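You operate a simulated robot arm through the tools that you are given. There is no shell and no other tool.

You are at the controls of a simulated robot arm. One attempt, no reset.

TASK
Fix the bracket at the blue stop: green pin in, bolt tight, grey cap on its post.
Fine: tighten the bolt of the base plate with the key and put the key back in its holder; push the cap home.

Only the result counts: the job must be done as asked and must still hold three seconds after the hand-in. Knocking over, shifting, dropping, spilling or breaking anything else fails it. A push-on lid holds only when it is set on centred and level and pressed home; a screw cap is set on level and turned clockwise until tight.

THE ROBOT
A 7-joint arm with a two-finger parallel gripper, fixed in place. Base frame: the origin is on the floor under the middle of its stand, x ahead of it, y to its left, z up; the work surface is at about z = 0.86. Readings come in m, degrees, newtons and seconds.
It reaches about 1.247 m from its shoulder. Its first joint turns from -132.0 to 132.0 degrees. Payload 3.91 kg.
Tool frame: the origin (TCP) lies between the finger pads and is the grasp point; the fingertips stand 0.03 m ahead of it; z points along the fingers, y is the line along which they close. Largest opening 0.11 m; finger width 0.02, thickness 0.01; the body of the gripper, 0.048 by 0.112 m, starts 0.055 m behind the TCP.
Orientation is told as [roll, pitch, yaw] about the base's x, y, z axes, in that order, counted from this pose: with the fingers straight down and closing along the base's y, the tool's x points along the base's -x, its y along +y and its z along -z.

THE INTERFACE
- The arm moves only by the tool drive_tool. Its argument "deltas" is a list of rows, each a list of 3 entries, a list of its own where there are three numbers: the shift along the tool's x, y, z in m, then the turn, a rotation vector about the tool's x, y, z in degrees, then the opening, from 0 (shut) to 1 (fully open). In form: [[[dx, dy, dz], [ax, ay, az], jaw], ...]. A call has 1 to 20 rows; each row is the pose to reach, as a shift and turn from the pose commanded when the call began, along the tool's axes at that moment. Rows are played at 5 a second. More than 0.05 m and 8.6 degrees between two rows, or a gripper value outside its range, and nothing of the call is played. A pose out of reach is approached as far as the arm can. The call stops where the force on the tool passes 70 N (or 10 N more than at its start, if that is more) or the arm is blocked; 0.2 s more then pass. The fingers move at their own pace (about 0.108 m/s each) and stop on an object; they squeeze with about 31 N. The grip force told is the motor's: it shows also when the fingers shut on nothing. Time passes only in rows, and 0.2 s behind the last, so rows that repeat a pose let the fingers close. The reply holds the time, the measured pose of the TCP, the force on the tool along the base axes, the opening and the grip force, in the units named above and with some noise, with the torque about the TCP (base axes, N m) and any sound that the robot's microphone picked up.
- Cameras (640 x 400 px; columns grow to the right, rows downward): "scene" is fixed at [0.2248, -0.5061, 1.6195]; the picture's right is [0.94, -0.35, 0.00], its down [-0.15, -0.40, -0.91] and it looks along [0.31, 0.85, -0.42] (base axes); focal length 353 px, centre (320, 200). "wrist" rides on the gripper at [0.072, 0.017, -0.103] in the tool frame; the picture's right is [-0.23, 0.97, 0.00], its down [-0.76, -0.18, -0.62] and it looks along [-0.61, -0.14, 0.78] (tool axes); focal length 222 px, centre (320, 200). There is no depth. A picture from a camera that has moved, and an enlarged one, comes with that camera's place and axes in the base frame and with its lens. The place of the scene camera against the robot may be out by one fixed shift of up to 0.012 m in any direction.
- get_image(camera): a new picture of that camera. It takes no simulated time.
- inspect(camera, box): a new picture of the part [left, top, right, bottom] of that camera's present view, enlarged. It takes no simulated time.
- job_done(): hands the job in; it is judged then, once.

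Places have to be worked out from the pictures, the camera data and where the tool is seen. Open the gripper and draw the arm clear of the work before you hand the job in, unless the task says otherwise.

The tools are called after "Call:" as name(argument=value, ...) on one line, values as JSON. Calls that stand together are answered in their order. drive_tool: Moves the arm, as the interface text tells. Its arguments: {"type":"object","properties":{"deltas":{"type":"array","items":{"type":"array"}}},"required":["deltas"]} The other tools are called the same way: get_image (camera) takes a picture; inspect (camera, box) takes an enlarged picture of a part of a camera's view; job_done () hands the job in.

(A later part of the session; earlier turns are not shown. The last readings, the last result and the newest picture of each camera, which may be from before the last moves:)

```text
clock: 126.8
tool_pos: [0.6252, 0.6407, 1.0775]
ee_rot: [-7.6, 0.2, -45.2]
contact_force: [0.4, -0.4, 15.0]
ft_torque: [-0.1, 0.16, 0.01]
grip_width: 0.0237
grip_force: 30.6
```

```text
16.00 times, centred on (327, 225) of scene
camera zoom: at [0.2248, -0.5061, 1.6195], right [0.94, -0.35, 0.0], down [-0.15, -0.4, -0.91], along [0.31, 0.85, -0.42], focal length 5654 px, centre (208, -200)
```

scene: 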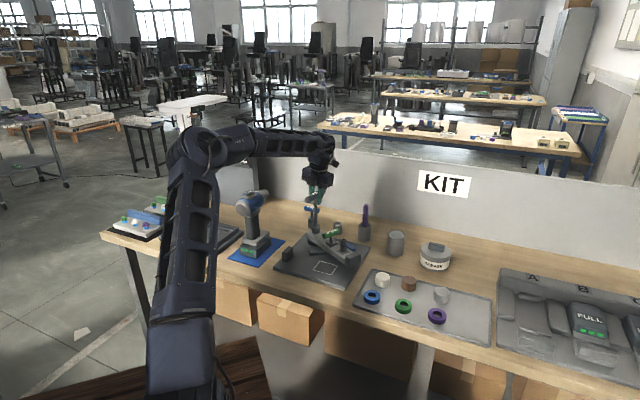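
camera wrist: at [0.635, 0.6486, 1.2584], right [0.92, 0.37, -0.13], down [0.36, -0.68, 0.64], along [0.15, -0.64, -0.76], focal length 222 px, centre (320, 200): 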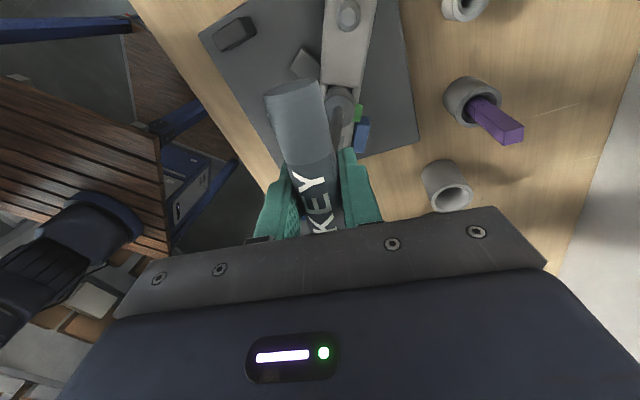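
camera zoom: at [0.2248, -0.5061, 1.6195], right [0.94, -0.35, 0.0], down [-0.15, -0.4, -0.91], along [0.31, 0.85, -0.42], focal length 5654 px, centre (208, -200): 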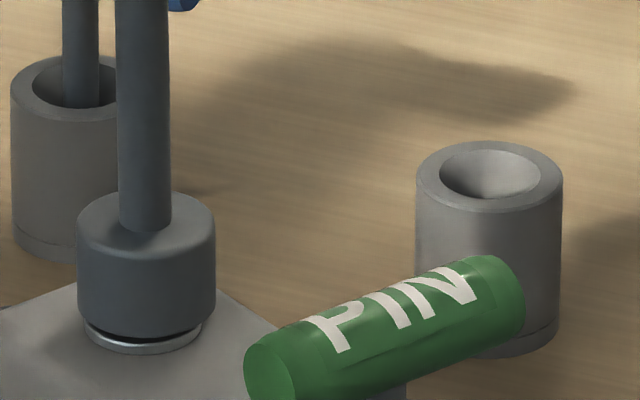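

The socket ceiling now rests on the hex with about 17 N. I turn clockwise 20° under this light pressure and read the torque.

Call:
drive_tool(deltas=[[[0, 0, 0], [-0.007, 0.537, 3.964], 0], [[0, 0, 0], [-0.014, 1.074, 7.927], 0], [[0, 0, 0], [-0.02, 1.612, 11.891], 0], [[0, 0, 0], [-0.027, 2.149, 15.854], 0], [[0, 0, 0], [-0.034, 2.686, 19.818], 0]])

Call:
inspect(camera="scene", box=[314, 214, 340, 236])

```text
clock: 128.0
tool_pos: [0.6247, 0.6417, 1.0771]
ee_rot: [-7.7, 0.2, -65.2]
contact_force: [-1.5, -0.4, 30.4]
ft_torque: [0.15, 0.12, 0.11]
grip_width: 0.0244
grip_force: 31.1
```

```text
16.00 times, centred on (327, 225) of scene
camera zoom: at [0.2248, -0.5061, 1.6195], right [0.94, -0.35, 0.0], down [-0.15, -0.4, -0.91], along [0.31, 0.85, -0.42], focal length 5654 px, centre (208, -200)
```

zoom: 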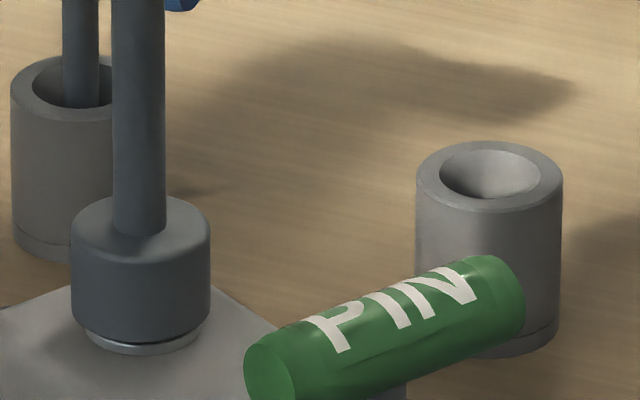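

Contact rose to 30 N as the socket seated fully on the washer, with a little torque (0.11 N m). I ease up 1 mm and continue turning clockwise 20°.

Call:
drive_tool(deltas=[[[0, -0.0001, -0.001], [0, 0, 0], 0], [[0, -0.0001, -0.0013], [-0.007, 0.537, 3.964], 0], [[0, -0.0001, -0.0013], [-0.014, 1.074, 7.927], 0], [[0, -0.0001, -0.0013], [-0.02, 1.612, 11.891], 0], [[0, -0.0001, -0.0013], [-0.027, 2.149, 15.854], 0], [[0, -0.0001, -0.0013], [-0.034, 2.686, 19.818], 0]])

Call:
inspect(camera="scene", box=[314, 214, 340, 236])

Call:
get_image(camera="wrist")

```text
clock: 129.4
tool_pos: [0.6248, 0.6418, 1.0783]
ee_rot: [-7.7, 0.2, -85.1]
contact_force: [-1.4, 3.8, 14.3]
ft_torque: [0.61, 0.1, 0.05]
grip_width: 0.024
grip_force: 31.1
```

```text
16.00 times, centred on (327, 225) of scene
camera zoom: at [0.2248, -0.5061, 1.6195], right [0.94, -0.35, 0.0], down [-0.15, -0.4, -0.91], along [0.31, 0.85, -0.42], focal length 5654 px, centre (208, -200)
```

zoom: 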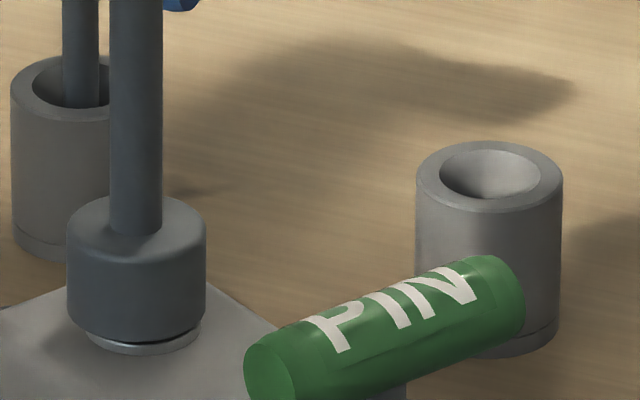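

```text
taken
camera wrist: at [0.65, 0.716, 1.1767], right [0.98, -0.15, -0.13], down [-0.03, -0.77, 0.64], along [-0.19, -0.62, -0.76], focal length 222 px, centre (320, 200)
```

wrist: 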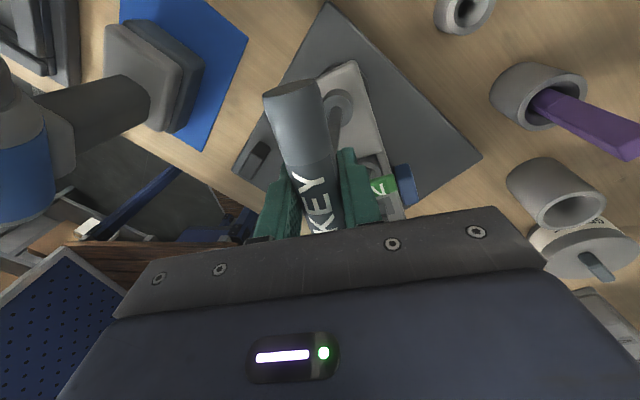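

Only small friction torque appears. I lift off again and look straight down on the head to see whether the last 40° turned the bolt.

Call:
drive_tool(deltas=[[[0, -0.0016, -0.012], [0, 0, 0], 0], [[0, -0.0032, -0.024], [0, 0, 0], 0], [[0, -0.0054, -0.04], [0, 0, 0], 0], [[0, -0.0078, -0.058], [0, 0, 0], 0], [[-0.025, -0.0124, -0.0575], [0, 0, 0], 0], [[-0.05, -0.017, -0.057], [0, 0, 0], 0], [[-0.073, -0.0214, -0.0564], [0, 0, 0], 0], [[-0.073, -0.0214, -0.0564], [0, 0, 0], 0]])

Call:
get_image(camera="wrist")

Call:
inspect(camera="wrist", box=[330, 0, 370, 30])

```text
clock: 131.2
tool_pos: [0.618, 0.5662, 1.1353]
ee_rot: [-7.7, 0.1, -85.1]
contact_force: [0.0, 0.4, -3.1]
ft_torque: [-0.02, -0.01, -0.04]
grip_width: 0.0244
grip_force: 31.3
```

```text
taken
camera wrist: at [0.6425, 0.6418, 1.235], right [0.98, -0.14, -0.13], down [-0.03, -0.77, 0.64], along [-0.19, -0.62, -0.76], focal length 222 px, centre (320, 200)
```

wrist: 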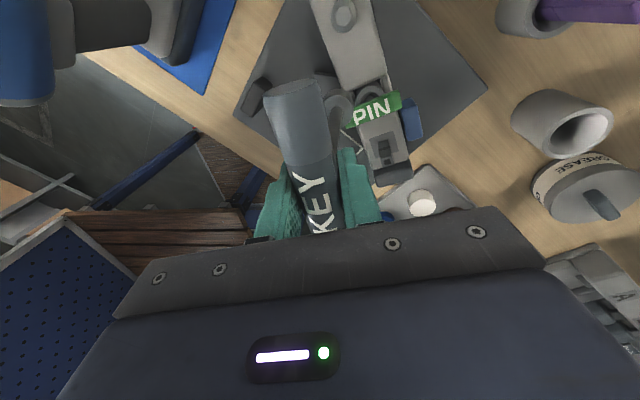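

```text
13.33 times, centred on (350, 15) of wrist
camera zoom: at [0.6425, 0.6418, 1.235], right [0.98, -0.14, -0.13], down [-0.03, -0.77, 0.64], along [-0.19, -0.62, -0.76], focal length 2962 px, centre (-80, 2667)
```

zoom: 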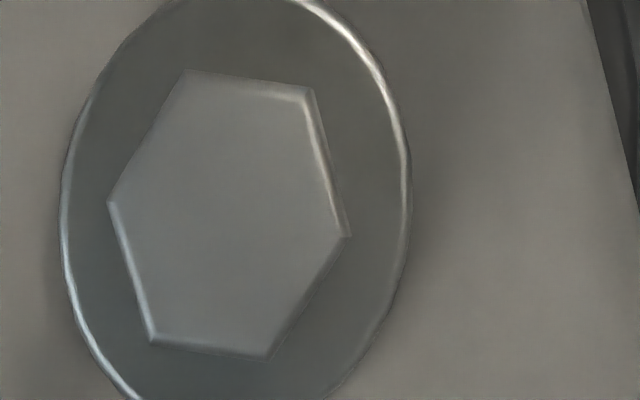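

The head's orientation is now exactly as it was at the start (720° total), moved only 6° by the last 40° of key turning – which suggests it has reached its end. To be sure, I turn the hand back to yaw ≈ 4° for one more full clockwise stroke.

Call:
drive_tool(deltas=[[[0, 0, 0], [0.014, -1.088, -8.026], 0], [[0, 0, 0], [0.028, -2.176, -16.053], 0], [[0, 0, 0], [0.041, -3.263, -24.079], 0], [[0, 0, 0], [0.055, -4.351, -32.105], 0], [[0, 0, 0], [0.069, -5.439, -40.131], 0], [[0, 0, 0], [0.083, -6.527, -48.158], 0], [[0, 0, 0], [0.096, -7.615, -56.184], 0], [[0, 0, 0], [0.11, -8.703, -64.21], 0], [[0, 0, 0], [0.124, -9.79, -72.236], 0], [[0, 0, 0], [0.138, -10.878, -80.263], 0], [[0, 0, 0], [0.151, -11.966, -88.289], 0], [[0, 0, 0], [0.151, -11.966, -88.289], 0]])

Call:
get_image(camera="wrist")

Call:
inspect(camera="scene", box=[300, 180, 370, 250])

```text
clock: 133.8
tool_pos: [0.6181, 0.5682, 1.1355]
ee_rot: [-7.7, 0.1, 4.0]
contact_force: [0.8, 0.5, -2.9]
ft_torque: [0.02, -0.01, 0.0]
grip_width: 0.0242
grip_force: 30.4
```

```text
taken
camera wrist: at [0.5442, 0.593, 1.2352], right [0.16, 0.98, -0.13], down [0.77, -0.04, 0.64], along [0.62, -0.2, -0.76], focal length 222 px, centre (320, 200)
```

wrist: 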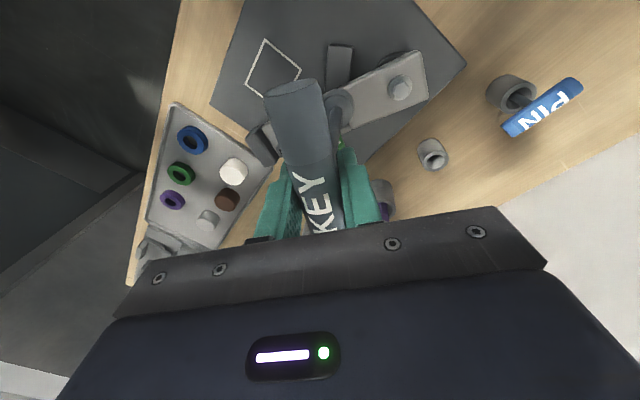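

```text
5.71 times, centred on (335, 215) of scene
camera zoom: at [0.2248, -0.5061, 1.6195], right [0.94, -0.35, 0.0], down [-0.15, -0.4, -0.91], along [0.31, 0.85, -0.42], focal length 2020 px, centre (234, 114)
```

zoom: 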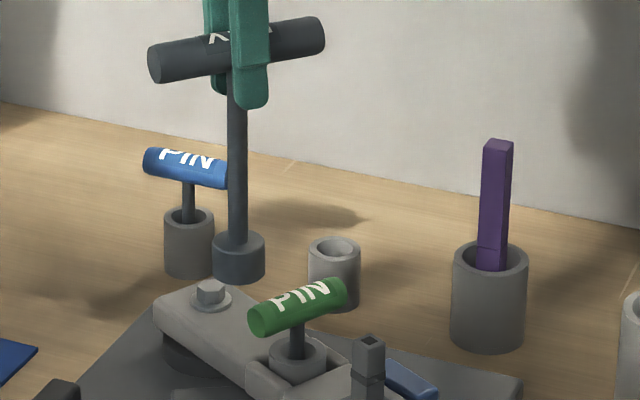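

Now I carry the key back over the bolt and lower to just above the head.

Call:
drive_tool(deltas=[[[-0.003, 0.017, -0.0023], [0, 0, 0], 0], [[-0.0065, 0.037, -0.005], [0, 0, 0], 0], [[-0.01, 0.057, -0.0077], [0, 0, 0], 0], [[-0.0125, 0.0715, -0.0097], [0, 0, 0], 0], [[-0.0125, 0.0735, 0.0051], [0, 0, 0], 0], [[-0.0125, 0.0755, 0.02], [0, 0, 0], 0], [[-0.0125, 0.0755, 0.02], [0, 0, 0], 0]])

Call:
inspect(camera="scene", box=[314, 214, 340, 236])

Call:
inspect(camera="wrist", box=[315, 65, 365, 125])

```text
clock: 135.4
tool_pos: [0.6255, 0.6408, 1.1051]
ee_rot: [-7.7, 0.1, 4.0]
contact_force: [0.6, 0.2, -1.9]
ft_torque: [0.0, 0.01, 0.02]
grip_width: 0.0242
grip_force: 30.8
```

```text
16.00 times, centred on (327, 225) of scene
camera zoom: at [0.2248, -0.5061, 1.6195], right [0.94, -0.35, 0.0], down [-0.15, -0.4, -0.91], along [0.31, 0.85, -0.42], focal length 5654 px, centre (208, -200)
```

zoom: 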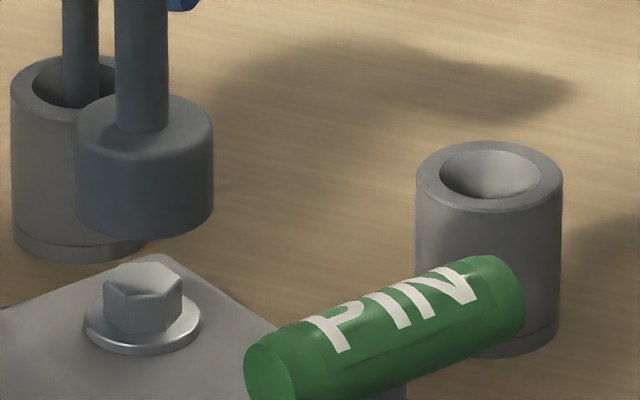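

```text
6.67 times, centred on (340, 95) of wrist
camera zoom: at [0.5515, 0.666, 1.2049], right [0.16, 0.98, -0.13], down [0.77, -0.04, 0.64], along [0.62, -0.2, -0.76], focal length 1481 px, centre (187, 900)
```

zoom: 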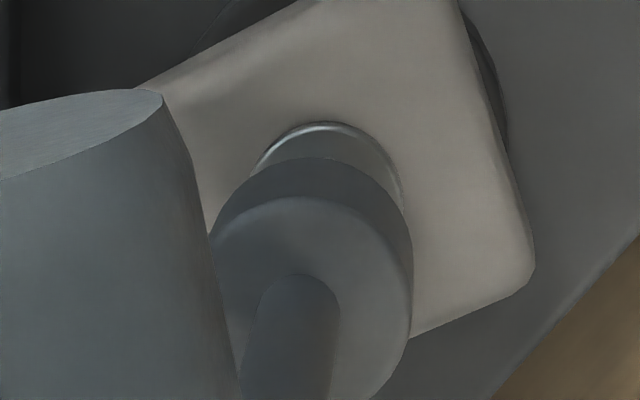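

Aligned within a millimetre. I shift +0.7 mm in tool y and lower over the hex.

Call:
drive_tool(deltas=[[[-0.0003, 0.0012, 0.004], [0, 0, 0], 0], [[-0.0003, 0.0018, 0.008], [0, 0, 0], 0], [[-0.0003, 0.0023, 0.012], [0, 0, 0], 0], [[-0.0003, 0.0028, 0.016], [0, 0, 0], 0], [[-0.0003, 0.0033, 0.02], [0, 0, 0], 0], [[-0.0003, 0.0039, 0.024], [0, 0, 0], 0]])

Call:
inspect(camera="scene", box=[314, 214, 340, 236])

```text
clock: 136.8
tool_pos: [0.6259, 0.6411, 1.0814]
ee_rot: [-7.7, 0.0, 4.0]
contact_force: [-0.3, -0.2, -1.8]
ft_torque: [0.0, 0.0, 0.02]
grip_width: 0.0242
grip_force: 31.0
```

```text
16.00 times, centred on (327, 225) of scene
camera zoom: at [0.2248, -0.5061, 1.6195], right [0.94, -0.35, 0.0], down [-0.15, -0.4, -0.91], along [0.31, 0.85, -0.42], focal length 5654 px, centre (208, -200)
```

zoom: 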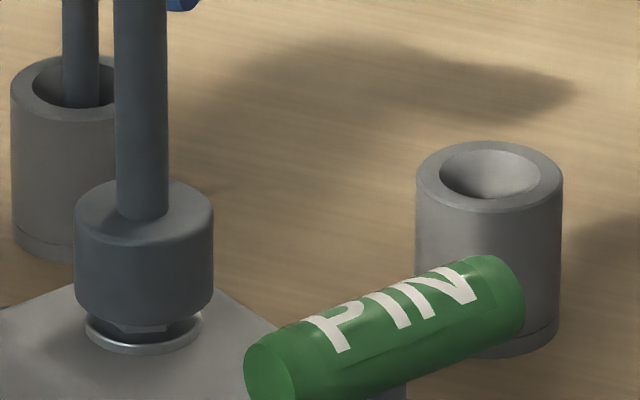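

Over the hex with no force. I lower 3 mm more and turn clockwise 24°.

Call:
drive_tool(deltas=[[[0, 0.0002, 0.0015], [0, 0, 0], 0], [[0, 0.0004, 0.003], [0, 0, 0], 0], [[0, 0.0004, 0.003], [-0.007, 0.537, 3.964], 0], [[0, 0.0004, 0.003], [-0.014, 1.074, 7.927], 0], [[0, 0.0004, 0.003], [-0.02, 1.612, 11.891], 0], [[0, 0.0004, 0.003], [-0.027, 2.149, 15.854], 0], [[0, 0.0004, 0.003], [-0.034, 2.686, 19.818], 0], [[0, 0.0004, 0.003], [-0.041, 3.223, 23.782], 0]])

Call:
inspect(camera="scene", box=[314, 214, 340, 236])

```text
clock: 138.6
tool_pos: [0.6245, 0.641, 1.0778]
ee_rot: [-7.7, 0.0, -20.1]
contact_force: [0.4, -0.8, -2.8]
ft_torque: [0.01, 0.04, 0.0]
grip_width: 0.0243
grip_force: 30.9
```

```text
16.00 times, centred on (327, 225) of scene
camera zoom: at [0.2248, -0.5061, 1.6195], right [0.94, -0.35, 0.0], down [-0.15, -0.4, -0.91], along [0.31, 0.85, -0.42], focal length 5654 px, centre (208, -200)
```

zoom: 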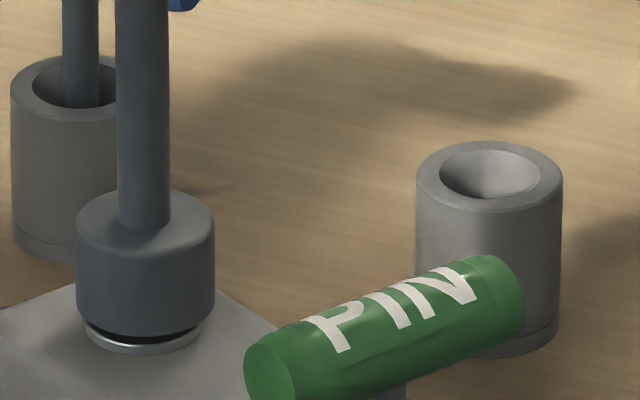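

Still free. I continue clockwise 60°.

Call:
drive_tool(deltas=[[[0, 0, 0.0003], [-0.009, 0.672, 4.955], 0], [[0, 0, 0.0005], [-0.017, 1.343, 9.909], 0], [[0, 0, 0.0005], [-0.026, 2.015, 14.864], 0], [[0, 0, 0.0005], [-0.034, 2.686, 19.818], 0], [[0, 0, 0.0005], [-0.043, 3.358, 24.773], 0], [[0, 0, 0.0005], [-0.051, 4.029, 29.727], 0], [[0, 0, 0.0005], [-0.06, 4.701, 34.682], 0], [[0, 0, 0.0005], [-0.068, 5.372, 39.636], 0], [[0, 0, 0.0005], [-0.077, 6.044, 44.591], 0], [[0, 0, 0.0005], [-0.085, 6.715, 49.545], 0], [[0, 0, 0.0005], [-0.094, 7.387, 54.5], 0], [[0, 0, 0.0005], [-0.102, 8.058, 59.454], 0]])

Call:
inspect(camera="scene", box=[314, 214, 340, 236])

```text
clock: 141.2
tool_pos: [0.6241, 0.6403, 1.0782]
ee_rot: [-7.7, 0.2, -80.2]
contact_force: [1.0, 0.3, -2.3]
ft_torque: [-0.01, 0.0, 0.04]
grip_width: 0.0241
grip_force: 31.3
```

```text
16.00 times, centred on (327, 225) of scene
camera zoom: at [0.2248, -0.5061, 1.6195], right [0.94, -0.35, 0.0], down [-0.15, -0.4, -0.91], along [0.31, 0.85, -0.42], focal length 5654 px, centre (208, -200)
```

zoom: 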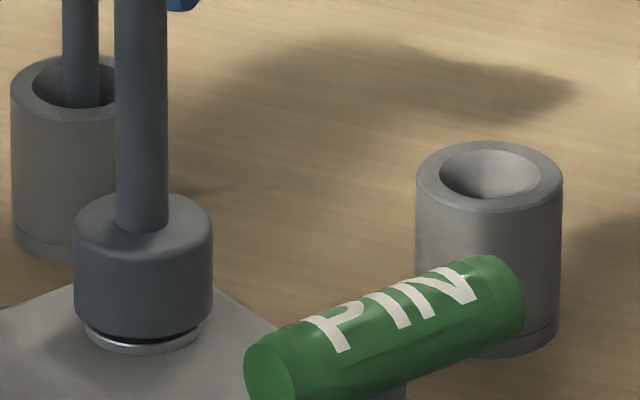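

No torque again. I lift and look down on the head once more to see if it moved from the 720° position.

Call:
drive_tool(deltas=[[[0, -0.0016, -0.012], [0, 0, 0], 0], [[0, -0.0032, -0.024], [0, 0, 0], 0], [[0, -0.0054, -0.04], [0, 0, 0], 0], [[0, -0.0078, -0.0575], [0, 0, 0], 0], [[-0.025, -0.0146, -0.0566], [0, 0, 0], 0], [[-0.05, -0.0215, -0.0557], [0, 0, 0], 0], [[-0.0712, -0.0273, -0.0549], [0, 0, 0], 0], [[-0.0712, -0.0273, -0.0549], [0, 0, 0], 0]])

Call:
inspect(camera="wrist", box=[330, 0, 370, 30])

```text
clock: 143.0
tool_pos: [0.618, 0.5673, 1.1359]
ee_rot: [-7.8, 0.1, -80.0]
contact_force: [-0.7, 0.5, -1.8]
ft_torque: [0.01, 0.02, 0.02]
grip_width: 0.0242
grip_force: 30.8
```

```text
13.33 times, centred on (350, 15) of wrist
camera zoom: at [0.637, 0.6445, 1.2351], right [0.99, -0.06, -0.13], down [0.04, -0.77, 0.64], along [-0.14, -0.64, -0.76], focal length 2962 px, centre (-80, 2667)
```

zoom: 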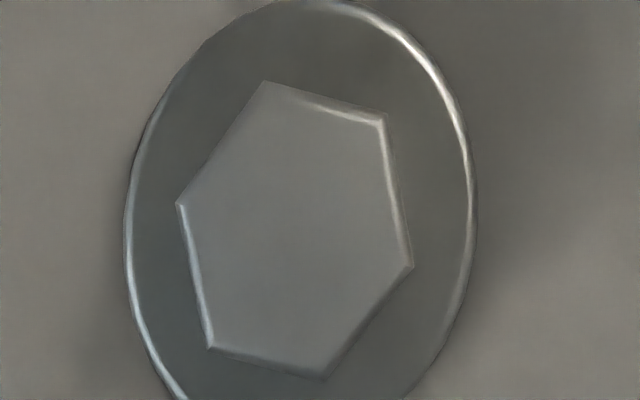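

The head did not move at all during the last 84° of key turning: it sits exactly at 720°, its end stop – the bolt is tight. Now I raise the key and carry it gently back above its holder.

Call:
drive_tool(deltas=[[[0, -0.0027, -0.0198], [0, 0, 0], 0], [[0, -0.0059, -0.0436], [0, 0, 0], 0], [[0, -0.0086, -0.0634], [0, 0, 0], 0], [[-0.01, 0.0122, -0.0662], [0.005, -0.363, -2.68], 0], [[-0.0225, 0.0381, -0.0697], [0.01, -0.817, -6.03], 0], [[-0.0363, 0.0667, -0.0736], [0.017, -1.317, -9.71], 0], [[-0.0501, 0.0952, -0.0774], [0.023, -1.816, -13.4], 0], [[-0.0639, 0.1237, -0.0813], [0.029, -2.315, -17.08], 0], [[-0.0776, 0.1523, -0.0852], [0.035, -2.815, -20.76], 0], [[-0.0914, 0.1808, -0.089], [0.042, -3.314, -24.45], 0], [[-0.1052, 0.2094, -0.0929], [0.048, -3.814, -28.13], 0], [[-0.1164, 0.2327, -0.096], [0.053, -4.222, -31.15], 0], [[-0.1252, 0.2509, -0.0985], [0.057, -4.54, -33.49], 0], [[-0.1252, 0.2509, -0.0985], [0.057, -4.54, -33.49], 0], [[-0.1252, 0.2509, -0.0985], [0.057, -4.54, -33.49], 0]])

Call:
get_image(camera="wrist")

Call:
inspect(camera="scene", box=[365, 150, 435, 270])

```text
clock: 146.2
tool_pos: [0.8986, 0.4887, 1.1992]
ee_rot: [-7.6, 0.2, -46.3]
contact_force: [0.7, 0.3, -2.7]
ft_torque: [0.01, 0.0, -0.01]
grip_width: 0.0241
grip_force: 30.9
```

```text
taken
camera wrist: at [0.871, 0.5633, 1.2988], right [0.85, 0.5, -0.13], down [0.46, -0.61, 0.64], along [0.24, -0.61, -0.76], focal length 222 px, centre (320, 200)
```

wrist: 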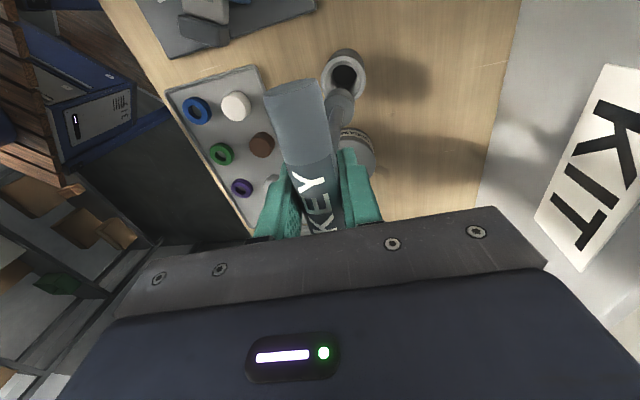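

```text
3.33 times, centred on (400, 210) of scene
camera zoom: at [0.2248, -0.5061, 1.6195], right [0.94, -0.35, 0.0], down [-0.15, -0.4, -0.91], along [0.31, 0.85, -0.42], focal length 1178 px, centre (53, 167)
```

zoom: 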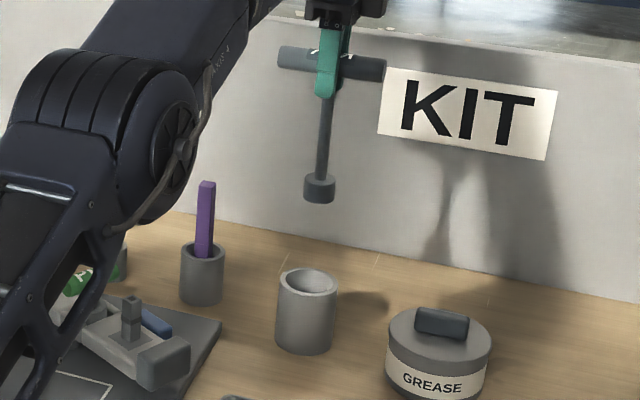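

Seen from the scene camera, the key hangs right above the holder opening. I check with a wrist zoom before lowering.

Call:
inspect(camera="wrist", box=[305, 40, 385, 130])

Call:
inspect(camera="scene", box=[375, 190, 425, 260])

```text
4.44 times, centred on (345, 85) of wrist
camera zoom: at [0.871, 0.5633, 1.2988], right [0.85, 0.5, -0.13], down [0.46, -0.61, 0.64], along [0.24, -0.61, -0.76], focal length 987 px, centre (209, 711)
```

zoom: 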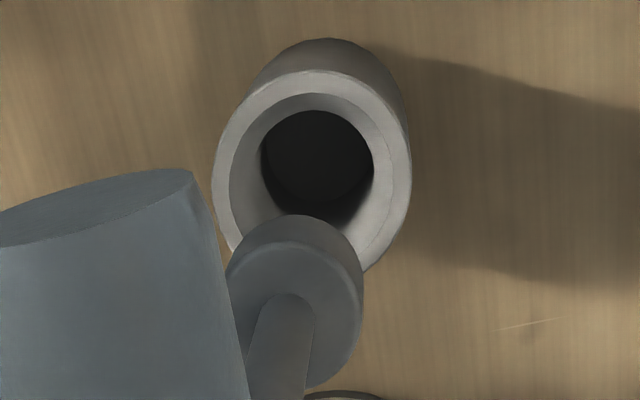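

```text
5.71 times, centred on (400, 225) of scene
camera zoom: at [0.2248, -0.5061, 1.6195], right [0.94, -0.35, 0.0], down [-0.15, -0.4, -0.91], along [0.31, 0.85, -0.42], focal length 2020 px, centre (-137, 57)
```

zoom: 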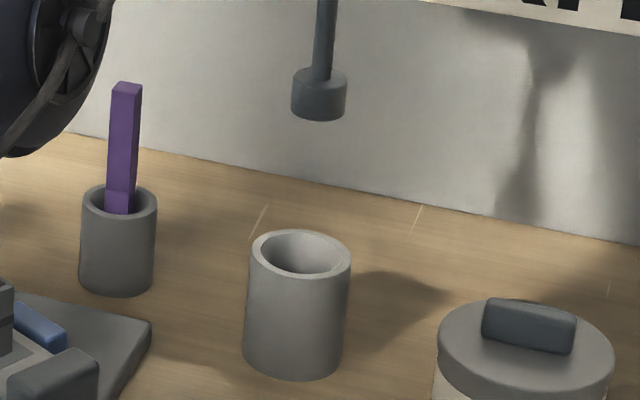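

The key axis is within ~1–2 mm of the holder centre, and the holder has a funnel mouth. I correct by 0.8 mm and lower to just above the holder.

Call:
drive_tool(deltas=[[[0.0008, 0.0019, 0.0198], [0, 0, 0], 0], [[0.0008, 0.0046, 0.0396], [0, 0, 0], 0], [[0.0008, 0.0073, 0.0595], [0, 0, 0], 0], [[0.0008, 0.0099, 0.0793], [0, 0, 0], 0], [[0.0008, 0.0126, 0.0991], [0, 0, 0], 0], [[0.0008, 0.0126, 0.0991], [0, 0, 0], 0]])

Call:
inspect(camera="wrist", box=[305, 40, 385, 130])

Call:
inspect(camera="scene", box=[375, 190, 425, 260])

```text
clock: 147.6
tool_pos: [0.8971, 0.4888, 1.0999]
ee_rot: [-7.7, 0.0, -46.2]
contact_force: [0.5, -0.1, -2.6]
ft_torque: [0.04, -0.03, -0.01]
grip_width: 0.024
grip_force: 30.5
```

```text
4.44 times, centred on (345, 85) of wrist
camera zoom: at [0.8692, 0.5633, 1.1989], right [0.85, 0.5, -0.13], down [0.46, -0.61, 0.64], along [0.24, -0.61, -0.76], focal length 987 px, centre (209, 711)
```

zoom: 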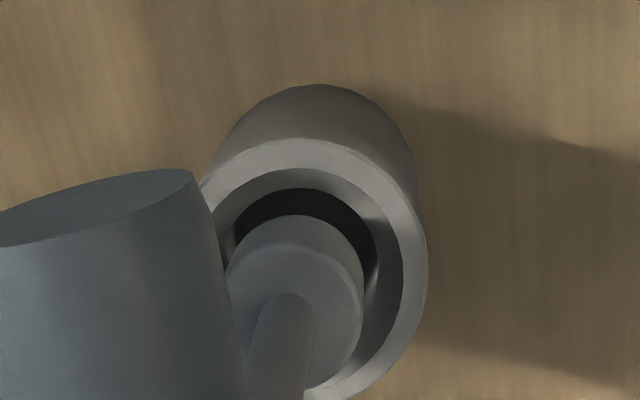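

```text
5.71 times, centred on (400, 225) of scene
camera zoom: at [0.2248, -0.5061, 1.6195], right [0.94, -0.35, 0.0], down [-0.15, -0.4, -0.91], along [0.31, 0.85, -0.42], focal length 2020 px, centre (-137, 57)
```

zoom: 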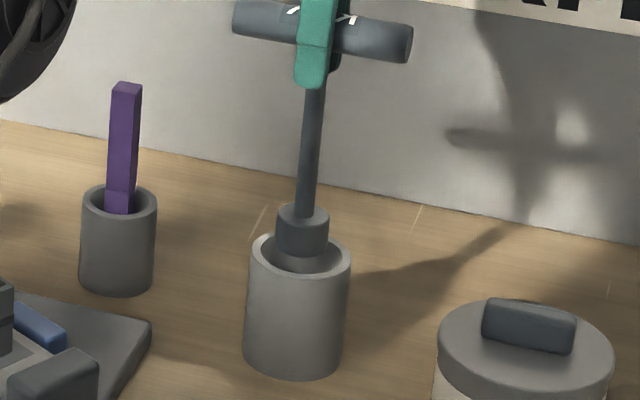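

The socket is entering the holder mouth centred. I lower further in 15 mm steps.

Call:
drive_tool(deltas=[[[0, 0.0013, 0.0099], [0, 0, 0], 0], [[0, 0.0027, 0.0198], [0, 0, 0], 0], [[0, 0.004, 0.0297], [0, 0, 0], 0], [[0, 0.0054, 0.0396], [0, 0, 0], 0], [[0, 0.0067, 0.0495], [0, 0, 0], 0], [[0, 0.0081, 0.0595], [0, 0, 0], 0], [[0, 0.0094, 0.0694], [0, 0, 0], 0], [[0, 0.0101, 0.0743], [0, 0, 0], 0]])

Call:
inspect(camera="scene", box=[375, 190, 425, 260])

```text
clock: 149.4
tool_pos: [0.8973, 0.4886, 1.0252]
ee_rot: [-7.8, 0.2, -46.2]
contact_force: [-0.1, 0.0, -2.6]
ft_torque: [-0.01, -0.01, 0.0]
grip_width: 0.024
grip_force: 30.9
```

```text
5.71 times, centred on (400, 225) of scene
camera zoom: at [0.2248, -0.5061, 1.6195], right [0.94, -0.35, 0.0], down [-0.15, -0.4, -0.91], along [0.31, 0.85, -0.42], focal length 2020 px, centre (-137, 57)
```

zoom: 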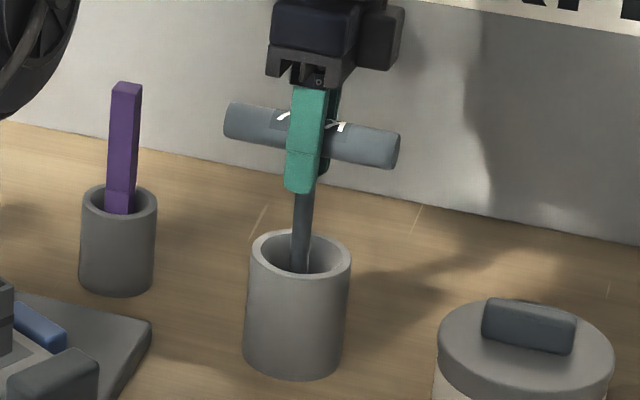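

No force; the key is deep in the holder. I lower in small steps until it touches the floor.

Call:
drive_tool(deltas=[[[0, 0.0004, 0.003], [0, 0, 0], 0], [[0, 0.0008, 0.006], [0, 0, 0], 0], [[0, 0.0012, 0.009], [0, 0, 0], 0], [[0, 0.0016, 0.0115], [0, 0, 0], 0]])

```text
clock: 150.4
tool_pos: [0.8961, 0.4878, 1.0154]
ee_rot: [-7.5, 0.0, -46.2]
contact_force: [1.5, -2.2, 29.7]
ft_torque: [-0.05, 0.08, 0.01]
grip_width: 0.0243
grip_force: 31.1
```

The key is standing on the holder floor (30 N). I ease up slightly, open the jaws and withdraw straight up.

Call:
drive_tool(deltas=[[[0, -0.0003, -0.0022], [0, 0, 0], 0], [[0, -0.0003, -0.0022], [0, 0, 0], 0.3], [[0, -0.0003, -0.0022], [0, 0, 0], 0.6], [[0, -0.0003, -0.0022], [0, 0, 0], 0.6], [[0, -0.0003, -0.0022], [0, 0, 0], 0.6]])

Call:
inspect(camera="scene", box=[375, 190, 425, 260])

Call:
get_image(camera="wrist")

```text
clock: 151.6
tool_pos: [0.897, 0.4885, 1.0155]
ee_rot: [-7.6, 0.1, -46.2]
contact_force: [1.0, -0.4, 0.3]
ft_torque: [-0.01, -0.03, -0.02]
grip_width: 0.0659
grip_force: 0.0
```

```text
5.71 times, centred on (400, 225) of scene
camera zoom: at [0.2248, -0.5061, 1.6195], right [0.94, -0.35, 0.0], down [-0.15, -0.4, -0.91], along [0.31, 0.85, -0.42], focal length 2020 px, centre (-137, 57)
```

zoom: 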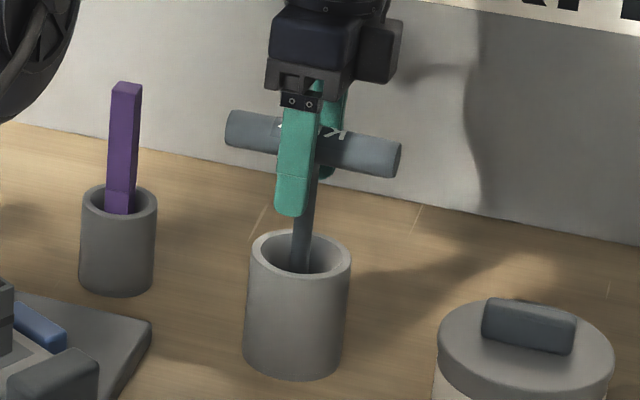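

```text
taken
camera wrist: at [0.8695, 0.5631, 1.1148], right [0.85, 0.5, -0.13], down [0.46, -0.61, 0.64], along [0.24, -0.61, -0.76], focal length 222 px, centre (320, 200)
```

wrist: 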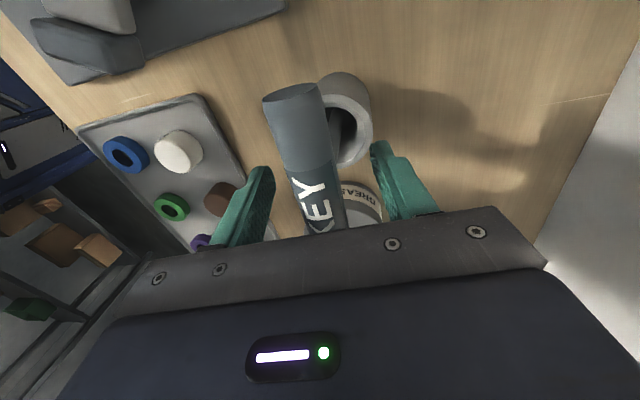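

The key stands in its holder, free of the pads. I rise straight up and level the hand.

Call:
drive_tool(deltas=[[[0, -0.0027, -0.0198], [0, 0, 0], 0.6], [[0, -0.0054, -0.0396], [0, 0, 0], 0.6], [[0, -0.0094, -0.0694], [0, 0, 0], 0.6], [[0, -0.0148, -0.109], [0, 0, 0], 0.6], [[0, -0.0188, -0.1387], [-3.8, 0, 0], 0.6], [[0, -0.0188, -0.1387], [-7.7, 0, 0], 0.6], [[0, -0.0188, -0.1387], [-7.7, 0, 0], 0.6]])

Call:
get_image(camera="wrist")

Call:
get_image(camera="scene")

Call:
inspect(camera="scene", box=[340, 190, 460, 340])

```text
clock: 153.2
tool_pos: [0.8957, 0.4888, 1.155]
ee_rot: [0.1, 0.0, -46.2]
contact_force: [-1.0, 0.5, 0.7]
ft_torque: [-0.02, -0.03, 0.05]
grip_width: 0.0662
grip_force: 0.0
```

```text
taken
camera wrist: at [0.8595, 0.5537, 1.2579], right [0.86, 0.51, 0.0], down [0.4, -0.67, 0.62], along [0.32, -0.53, -0.78], focal length 222 px, centre (320, 200)
```

wrist: 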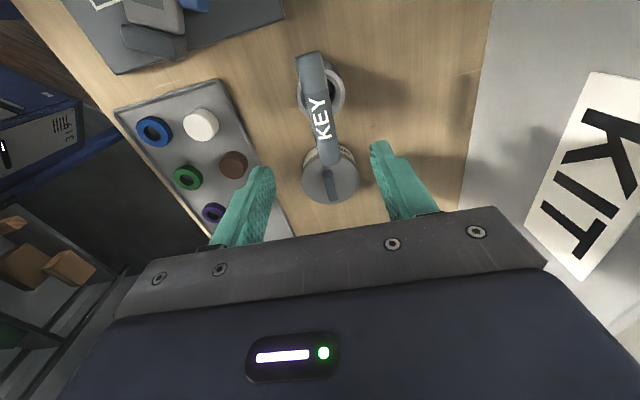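

```text
taken
```

scene: 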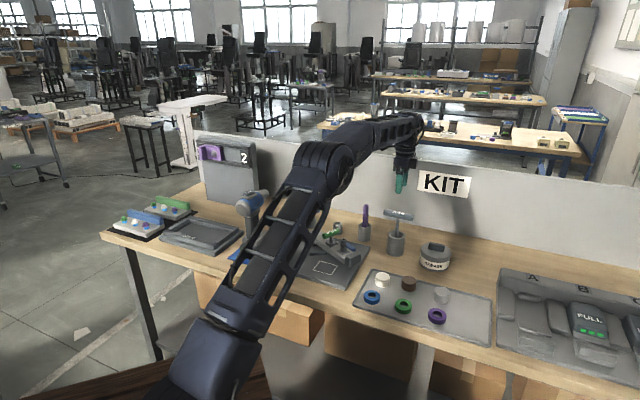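

```text
2.67 times, centred on (400, 265) of scene
camera zoom: at [0.2248, -0.5061, 1.6195], right [0.94, -0.35, 0.0], down [-0.15, -0.4, -0.91], along [0.31, 0.85, -0.42], focal length 942 px, centre (107, 27)
```

zoom: 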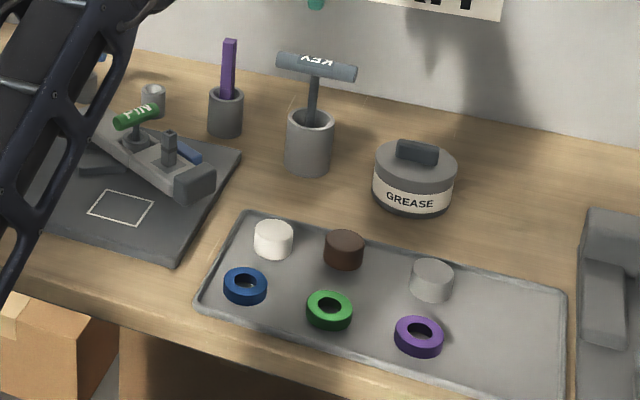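

The key is back in its holder, upright. Next is the grey cap on the tray, which the scene view puts near (0.887, 0.19). I move above it, keeping the hand at −46° for now.

Call:
drive_tool(deltas=[[[-0.02, -0.02, 0], [0, 0, 0], 0.7], [[-0.05, -0.05, 0], [0, 0, 0], 0.7], [[-0.08, -0.08, 0], [0, 0, 0], 0.7], [[-0.11, -0.112, 0], [0, 0, 0], 0.7], [[-0.14, -0.143, 0], [0, 0, 0], 0.7], [[-0.17, -0.174, 0.01], [0, 0, 0], 0.7], [[-0.195, -0.2, 0.02], [0, 0, 0], 0.7], [[-0.2097, -0.2148, 0.03], [0, 0, 0], 0.7], [[-0.2097, -0.2148, 0.03], [0, 0, 0], 0.7]])

Call:
get_image(camera="wrist")

Call:
inspect(camera="wrist", box=[220, 40, 420, 220])

Call:
inspect(camera="scene", box=[410, 270, 480, 340])

```text
clock: 155.2
tool_pos: [0.8862, 0.1884, 1.1247]
ee_rot: [0.0, 0.1, -46.3]
contact_force: [0.1, 0.7, 0.3]
ft_torque: [0.02, 0.0, 0.01]
grip_width: 0.077
grip_force: 0.0
```

```text
taken
camera wrist: at [0.8492, 0.2529, 1.2277], right [0.86, 0.51, 0.0], down [0.4, -0.67, 0.62], along [0.32, -0.53, -0.78], focal length 222 px, centre (320, 200)
```

wrist: 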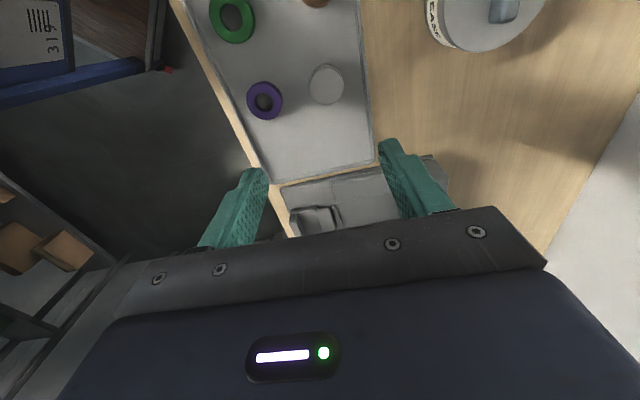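

```text
2.22 times, centred on (320, 130) of wrist
camera zoom: at [0.8492, 0.2529, 1.2277], right [0.86, 0.51, 0.0], down [0.4, -0.67, 0.62], along [0.32, -0.53, -0.78], focal length 494 px, centre (320, 356)
```

zoom: 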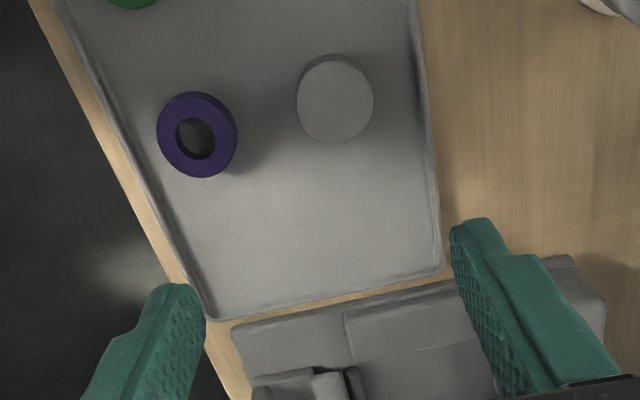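

```text
5.71 times, centred on (445, 305) of scene
camera zoom: at [0.2248, -0.5061, 1.6195], right [0.94, -0.35, 0.0], down [-0.15, -0.4, -0.91], along [0.31, 0.85, -0.42], focal length 2020 px, centre (-394, -400)
```

zoom: 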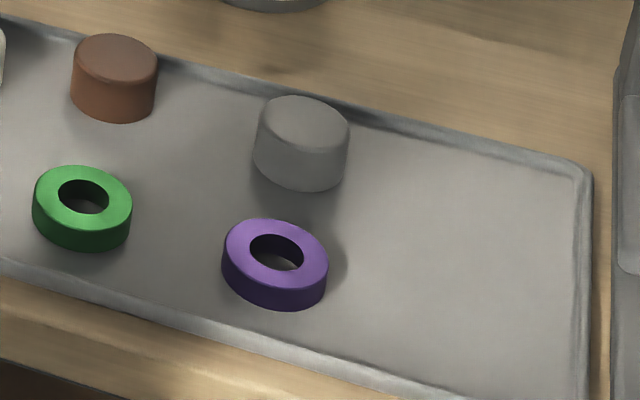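

The grey cap (≈46 mm across, ~25 mm high) is at about (0.891, 0.200). I shift over it and lower to recheck from closer.

Call:
drive_tool(deltas=[[[0.0065, 0.0095, 0.03], [0, 0, 0], 0.7], [[0.0065, 0.0095, 0.06], [0, 0, 0], 0.7], [[0.0065, 0.0095, 0.09], [0, 0, 0], 0.7], [[0.0065, 0.0095, 0.12], [0, 0, 0], 0.7], [[0.0065, 0.0095, 0.12], [0, 0, 0], 0.7]])

Call:
inspect(camera="wrist", box=[220, 40, 420, 220])

Call:
inspect(camera="scene", box=[400, 230, 490, 330])

```text
clock: 156.4
tool_pos: [0.8887, 0.2004, 1.006]
ee_rot: [0.0, 0.1, -46.0]
contact_force: [-0.5, -0.3, -0.3]
ft_torque: [0.03, -0.02, -0.02]
grip_width: 0.0767
grip_force: 0.1
```

```text
2.22 times, centred on (320, 130) of wrist
camera zoom: at [0.8521, 0.2644, 1.1076], right [0.86, 0.51, 0.0], down [0.4, -0.67, 0.62], along [0.32, -0.54, -0.78], focal length 494 px, centre (320, 356)
```

zoom: 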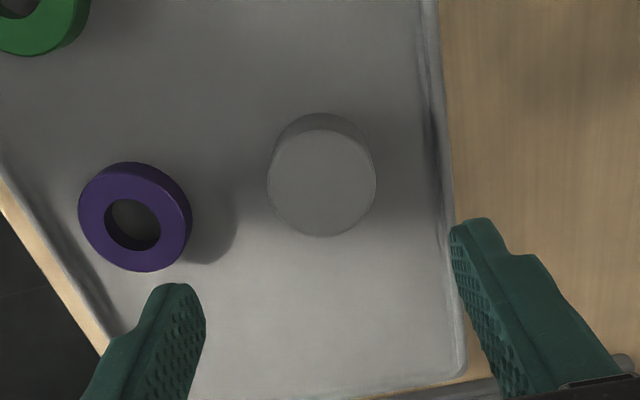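

```text
4.00 times, centred on (445, 280) of scene
camera zoom: at [0.2248, -0.5061, 1.6195], right [0.94, -0.35, 0.0], down [-0.15, -0.4, -0.91], along [0.31, 0.85, -0.42], focal length 1414 px, centre (-180, -120)
```

zoom: 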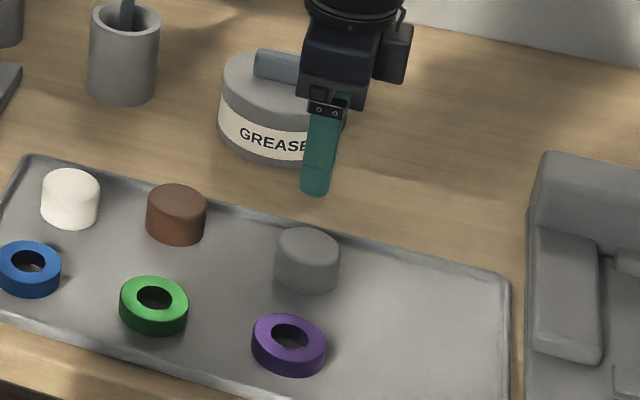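

The cap is nearly centred (about 3 mm toward −x of the tool). I correct and lower until the fingertips are just above the tray floor.

Call:
drive_tool(deltas=[[[-0.003, 0.0007, 0.03], [0, 0, 0], 0.7], [[-0.003, 0.0007, 0.06], [0, 0, 0], 0.7], [[-0.003, 0.0007, 0.085], [0, 0, 0], 0.7], [[-0.003, 0.0007, 0.1], [0, 0, 0], 0.7], [[-0.003, 0.0007, 0.104], [0, 0, 0], 0.7], [[-0.003, 0.0007, 0.104], [0, 0, 0], 0.7]])

Call:
inspect(camera="scene", box=[400, 230, 490, 330])

Call:
get_image(camera="wrist")

```text
clock: 157.8
tool_pos: [0.8909, 0.1991, 0.901]
ee_rot: [0.0, 0.0, -46.2]
contact_force: [-0.4, 0.6, -0.5]
ft_torque: [0.0, 0.01, 0.02]
grip_width: 0.0771
grip_force: 0.1
```

```text
4.00 times, centred on (445, 280) of scene
camera zoom: at [0.2248, -0.5061, 1.6195], right [0.94, -0.35, 0.0], down [-0.15, -0.4, -0.91], along [0.31, 0.85, -0.42], focal length 1414 px, centre (-180, -120)
```

zoom: 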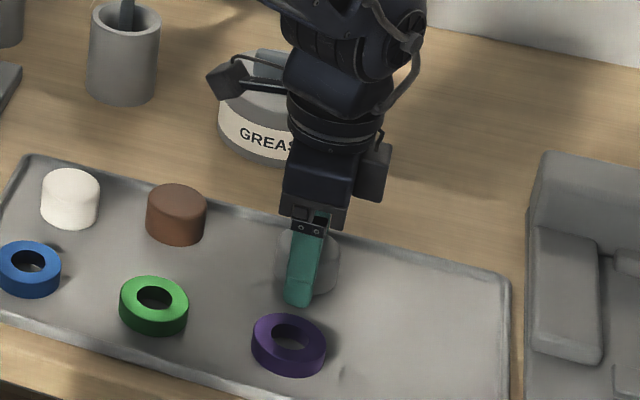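

```text
taken
camera wrist: at [0.854, 0.2632, 1.0031], right [0.86, 0.51, 0.0], down [0.4, -0.67, 0.62], along [0.32, -0.54, -0.78], focal length 222 px, centre (320, 200)
```

wrist: 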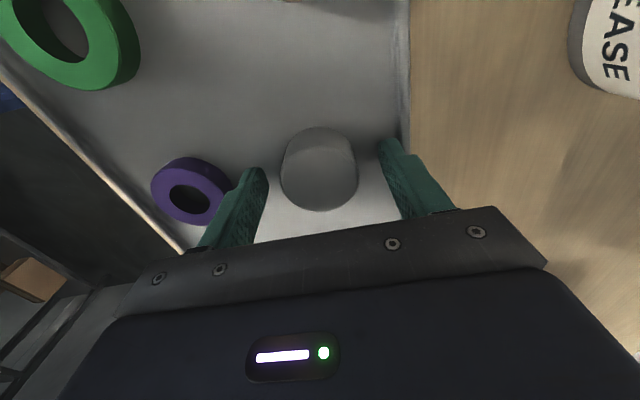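

The fingers straddle the cap with the purple ring well clear. I close on the cap.

Call:
drive_tool(deltas=[[[0, 0, 0], [0, 0, 0], 0.55], [[0, 0, 0], [0, 0, 0], 0.4], [[0, 0, 0], [0, 0, 0], 0.3], [[0, 0, 0], [0, 0, 0], 0.3], [[0, 0, 0], [0, 0, 0], 0.3]])

Call:
get_image(camera="wrist")

```text
clock: 159.0
tool_pos: [0.8918, 0.1988, 0.9001]
ee_rot: [0.0, 0.2, -46.2]
contact_force: [0.5, 0.0, 0.2]
ft_torque: [0.01, -0.04, 0.04]
grip_width: 0.0464
grip_force: 31.0
```

```text
taken
camera wrist: at [0.8541, 0.2632, 1.0032], right [0.86, 0.51, 0.0], down [0.4, -0.67, 0.62], along [0.32, -0.54, -0.78], focal length 222 px, centre (320, 200)
```

wrist: 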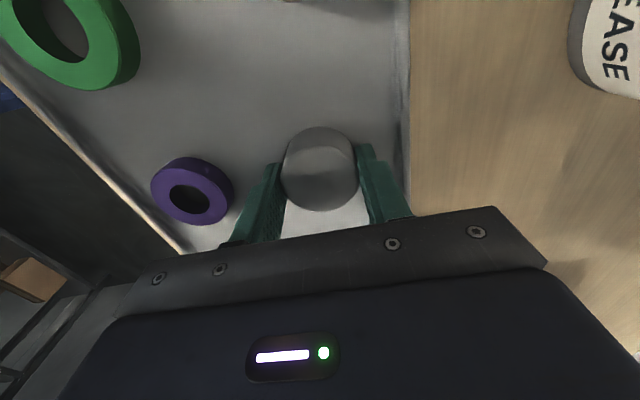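

The cap is gripped (46.4 mm). I lift it off the tray.

Call:
drive_tool(deltas=[[[0, 0, -0.02], [0, 0, 0], 0.2], [[0, 0, -0.05], [0, 0, 0], 0.2], [[0, 0, -0.09], [0, 0, 0], 0.2], [[0, 0, -0.13], [0, 0, 0], 0.2], [[0, 0, -0.17], [0, 0, 0], 0.2], [[0, 0, -0.2], [0, 0, 0], 0.2], [[0, 0, -0.2], [0, 0, 0], 0.2]])

Call:
inspect(camera="wrist", box=[230, 90, 410, 240])

Call:
inspect(camera="scene", box=[400, 170, 490, 330])

```text
clock: 160.6
tool_pos: [0.8916, 0.1982, 1.1037]
ee_rot: [0.0, 0.1, -46.2]
contact_force: [-0.1, 0.4, -1.0]
ft_torque: [-0.03, 0.01, 0.01]
grip_width: 0.0466
grip_force: 31.2
```

```text
2.67 times, centred on (320, 165) of wrist
camera zoom: at [0.8549, 0.2628, 1.2042], right [0.86, 0.51, 0.0], down [0.4, -0.67, 0.62], along [0.32, -0.54, -0.78], focal length 592 px, centre (320, 293)
```

zoom: 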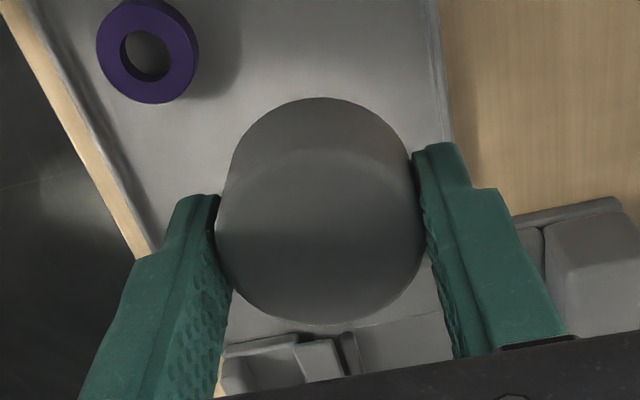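

```text
2.50 times, centred on (445, 250) of scene
camera zoom: at [0.2248, -0.5061, 1.6195], right [0.94, -0.35, 0.0], down [-0.15, -0.4, -0.91], along [0.31, 0.85, -0.42], focal length 884 px, centre (8, 75)
```

zoom: 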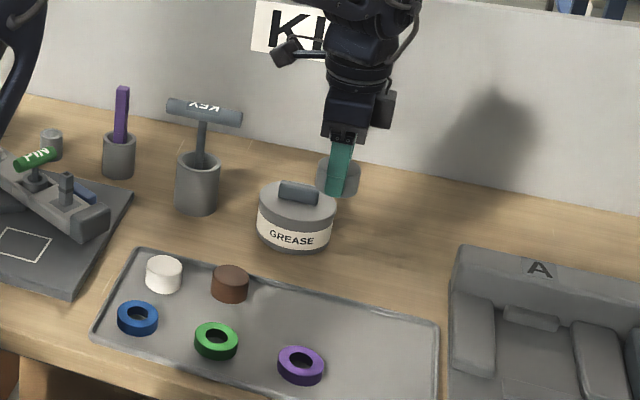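

The cap is held level and centred. I carry it high over to the post on the bracket (about (0.675, 0.485)), turning the hand so the fingers close across the bracket there.

Call:
drive_tool(deltas=[[[0.02, 0.0024, 0], [0, 0, 2], 0.2], [[0.055, 0.0065, 0], [0, 0, 5], 0.2], [[0.09, 0.0106, 0], [0, 0, 8], 0.2], [[0.13, 0.0153, 0], [0, 0, 11], 0.2], [[0.17, 0.02, 0], [0, 0, 14], 0.2], [[0.21, 0.0248, 0], [0, 0, 17], 0.2], [[0.25, 0.0295, 0], [0, 0, 20], 0.2], [[0.29, 0.0342, 0], [0, 0, 23], 0.2], [[0.325, 0.0383, 0], [0, 0, 25], 0.2], [[0.345, 0.0407, 0], [0, 0, 26.5], 0.2], [[0.357, 0.0421, 0], [0, 0, 27.3], 0.2], [[0.357, 0.0421, 0], [0, 0, 27.3], 0.2]])

Call:
get_image(camera="wrist")

Call:
inspect(camera="scene", box=[310, 180, 390, 270])

```text
clock: 163.2
tool_pos: [0.6735, 0.4855, 1.1023]
ee_rot: [0.0, 0.0, -73.6]
contact_force: [-1.0, 0.0, -1.8]
ft_torque: [-0.02, -0.01, 0.0]
grip_width: 0.0466
grip_force: 31.0
```

```text
taken
camera wrist: at [0.6713, 0.5603, 1.2048], right [1.0, 0.06, 0.0], down [0.05, -0.78, 0.62], along [0.04, -0.62, -0.78], focal length 222 px, centre (320, 200)
```

wrist: 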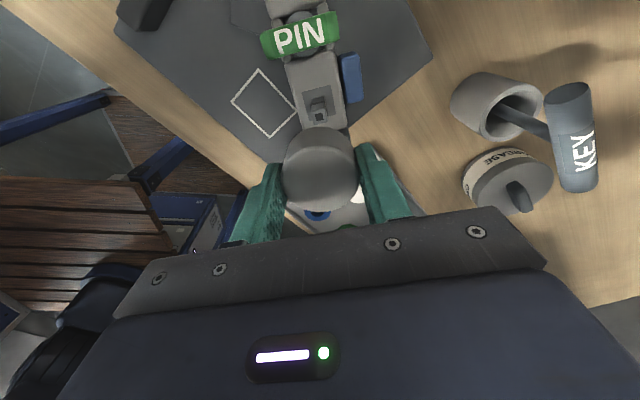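

```text
4.44 times, centred on (350, 225) of scene
camera zoom: at [0.2248, -0.5061, 1.6195], right [0.94, -0.35, 0.0], down [-0.15, -0.4, -0.91], along [0.31, 0.85, -0.42], focal length 1571 px, centre (187, 89)
```

zoom: 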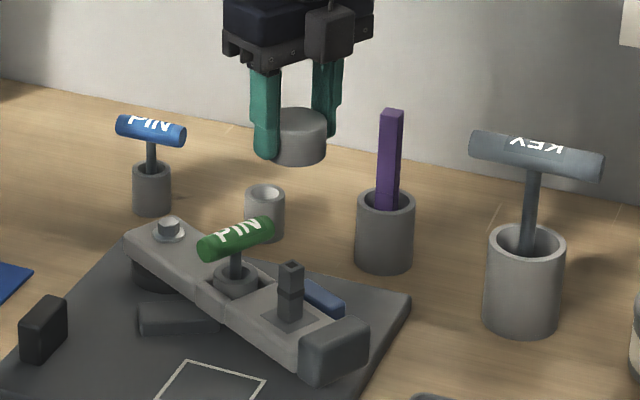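

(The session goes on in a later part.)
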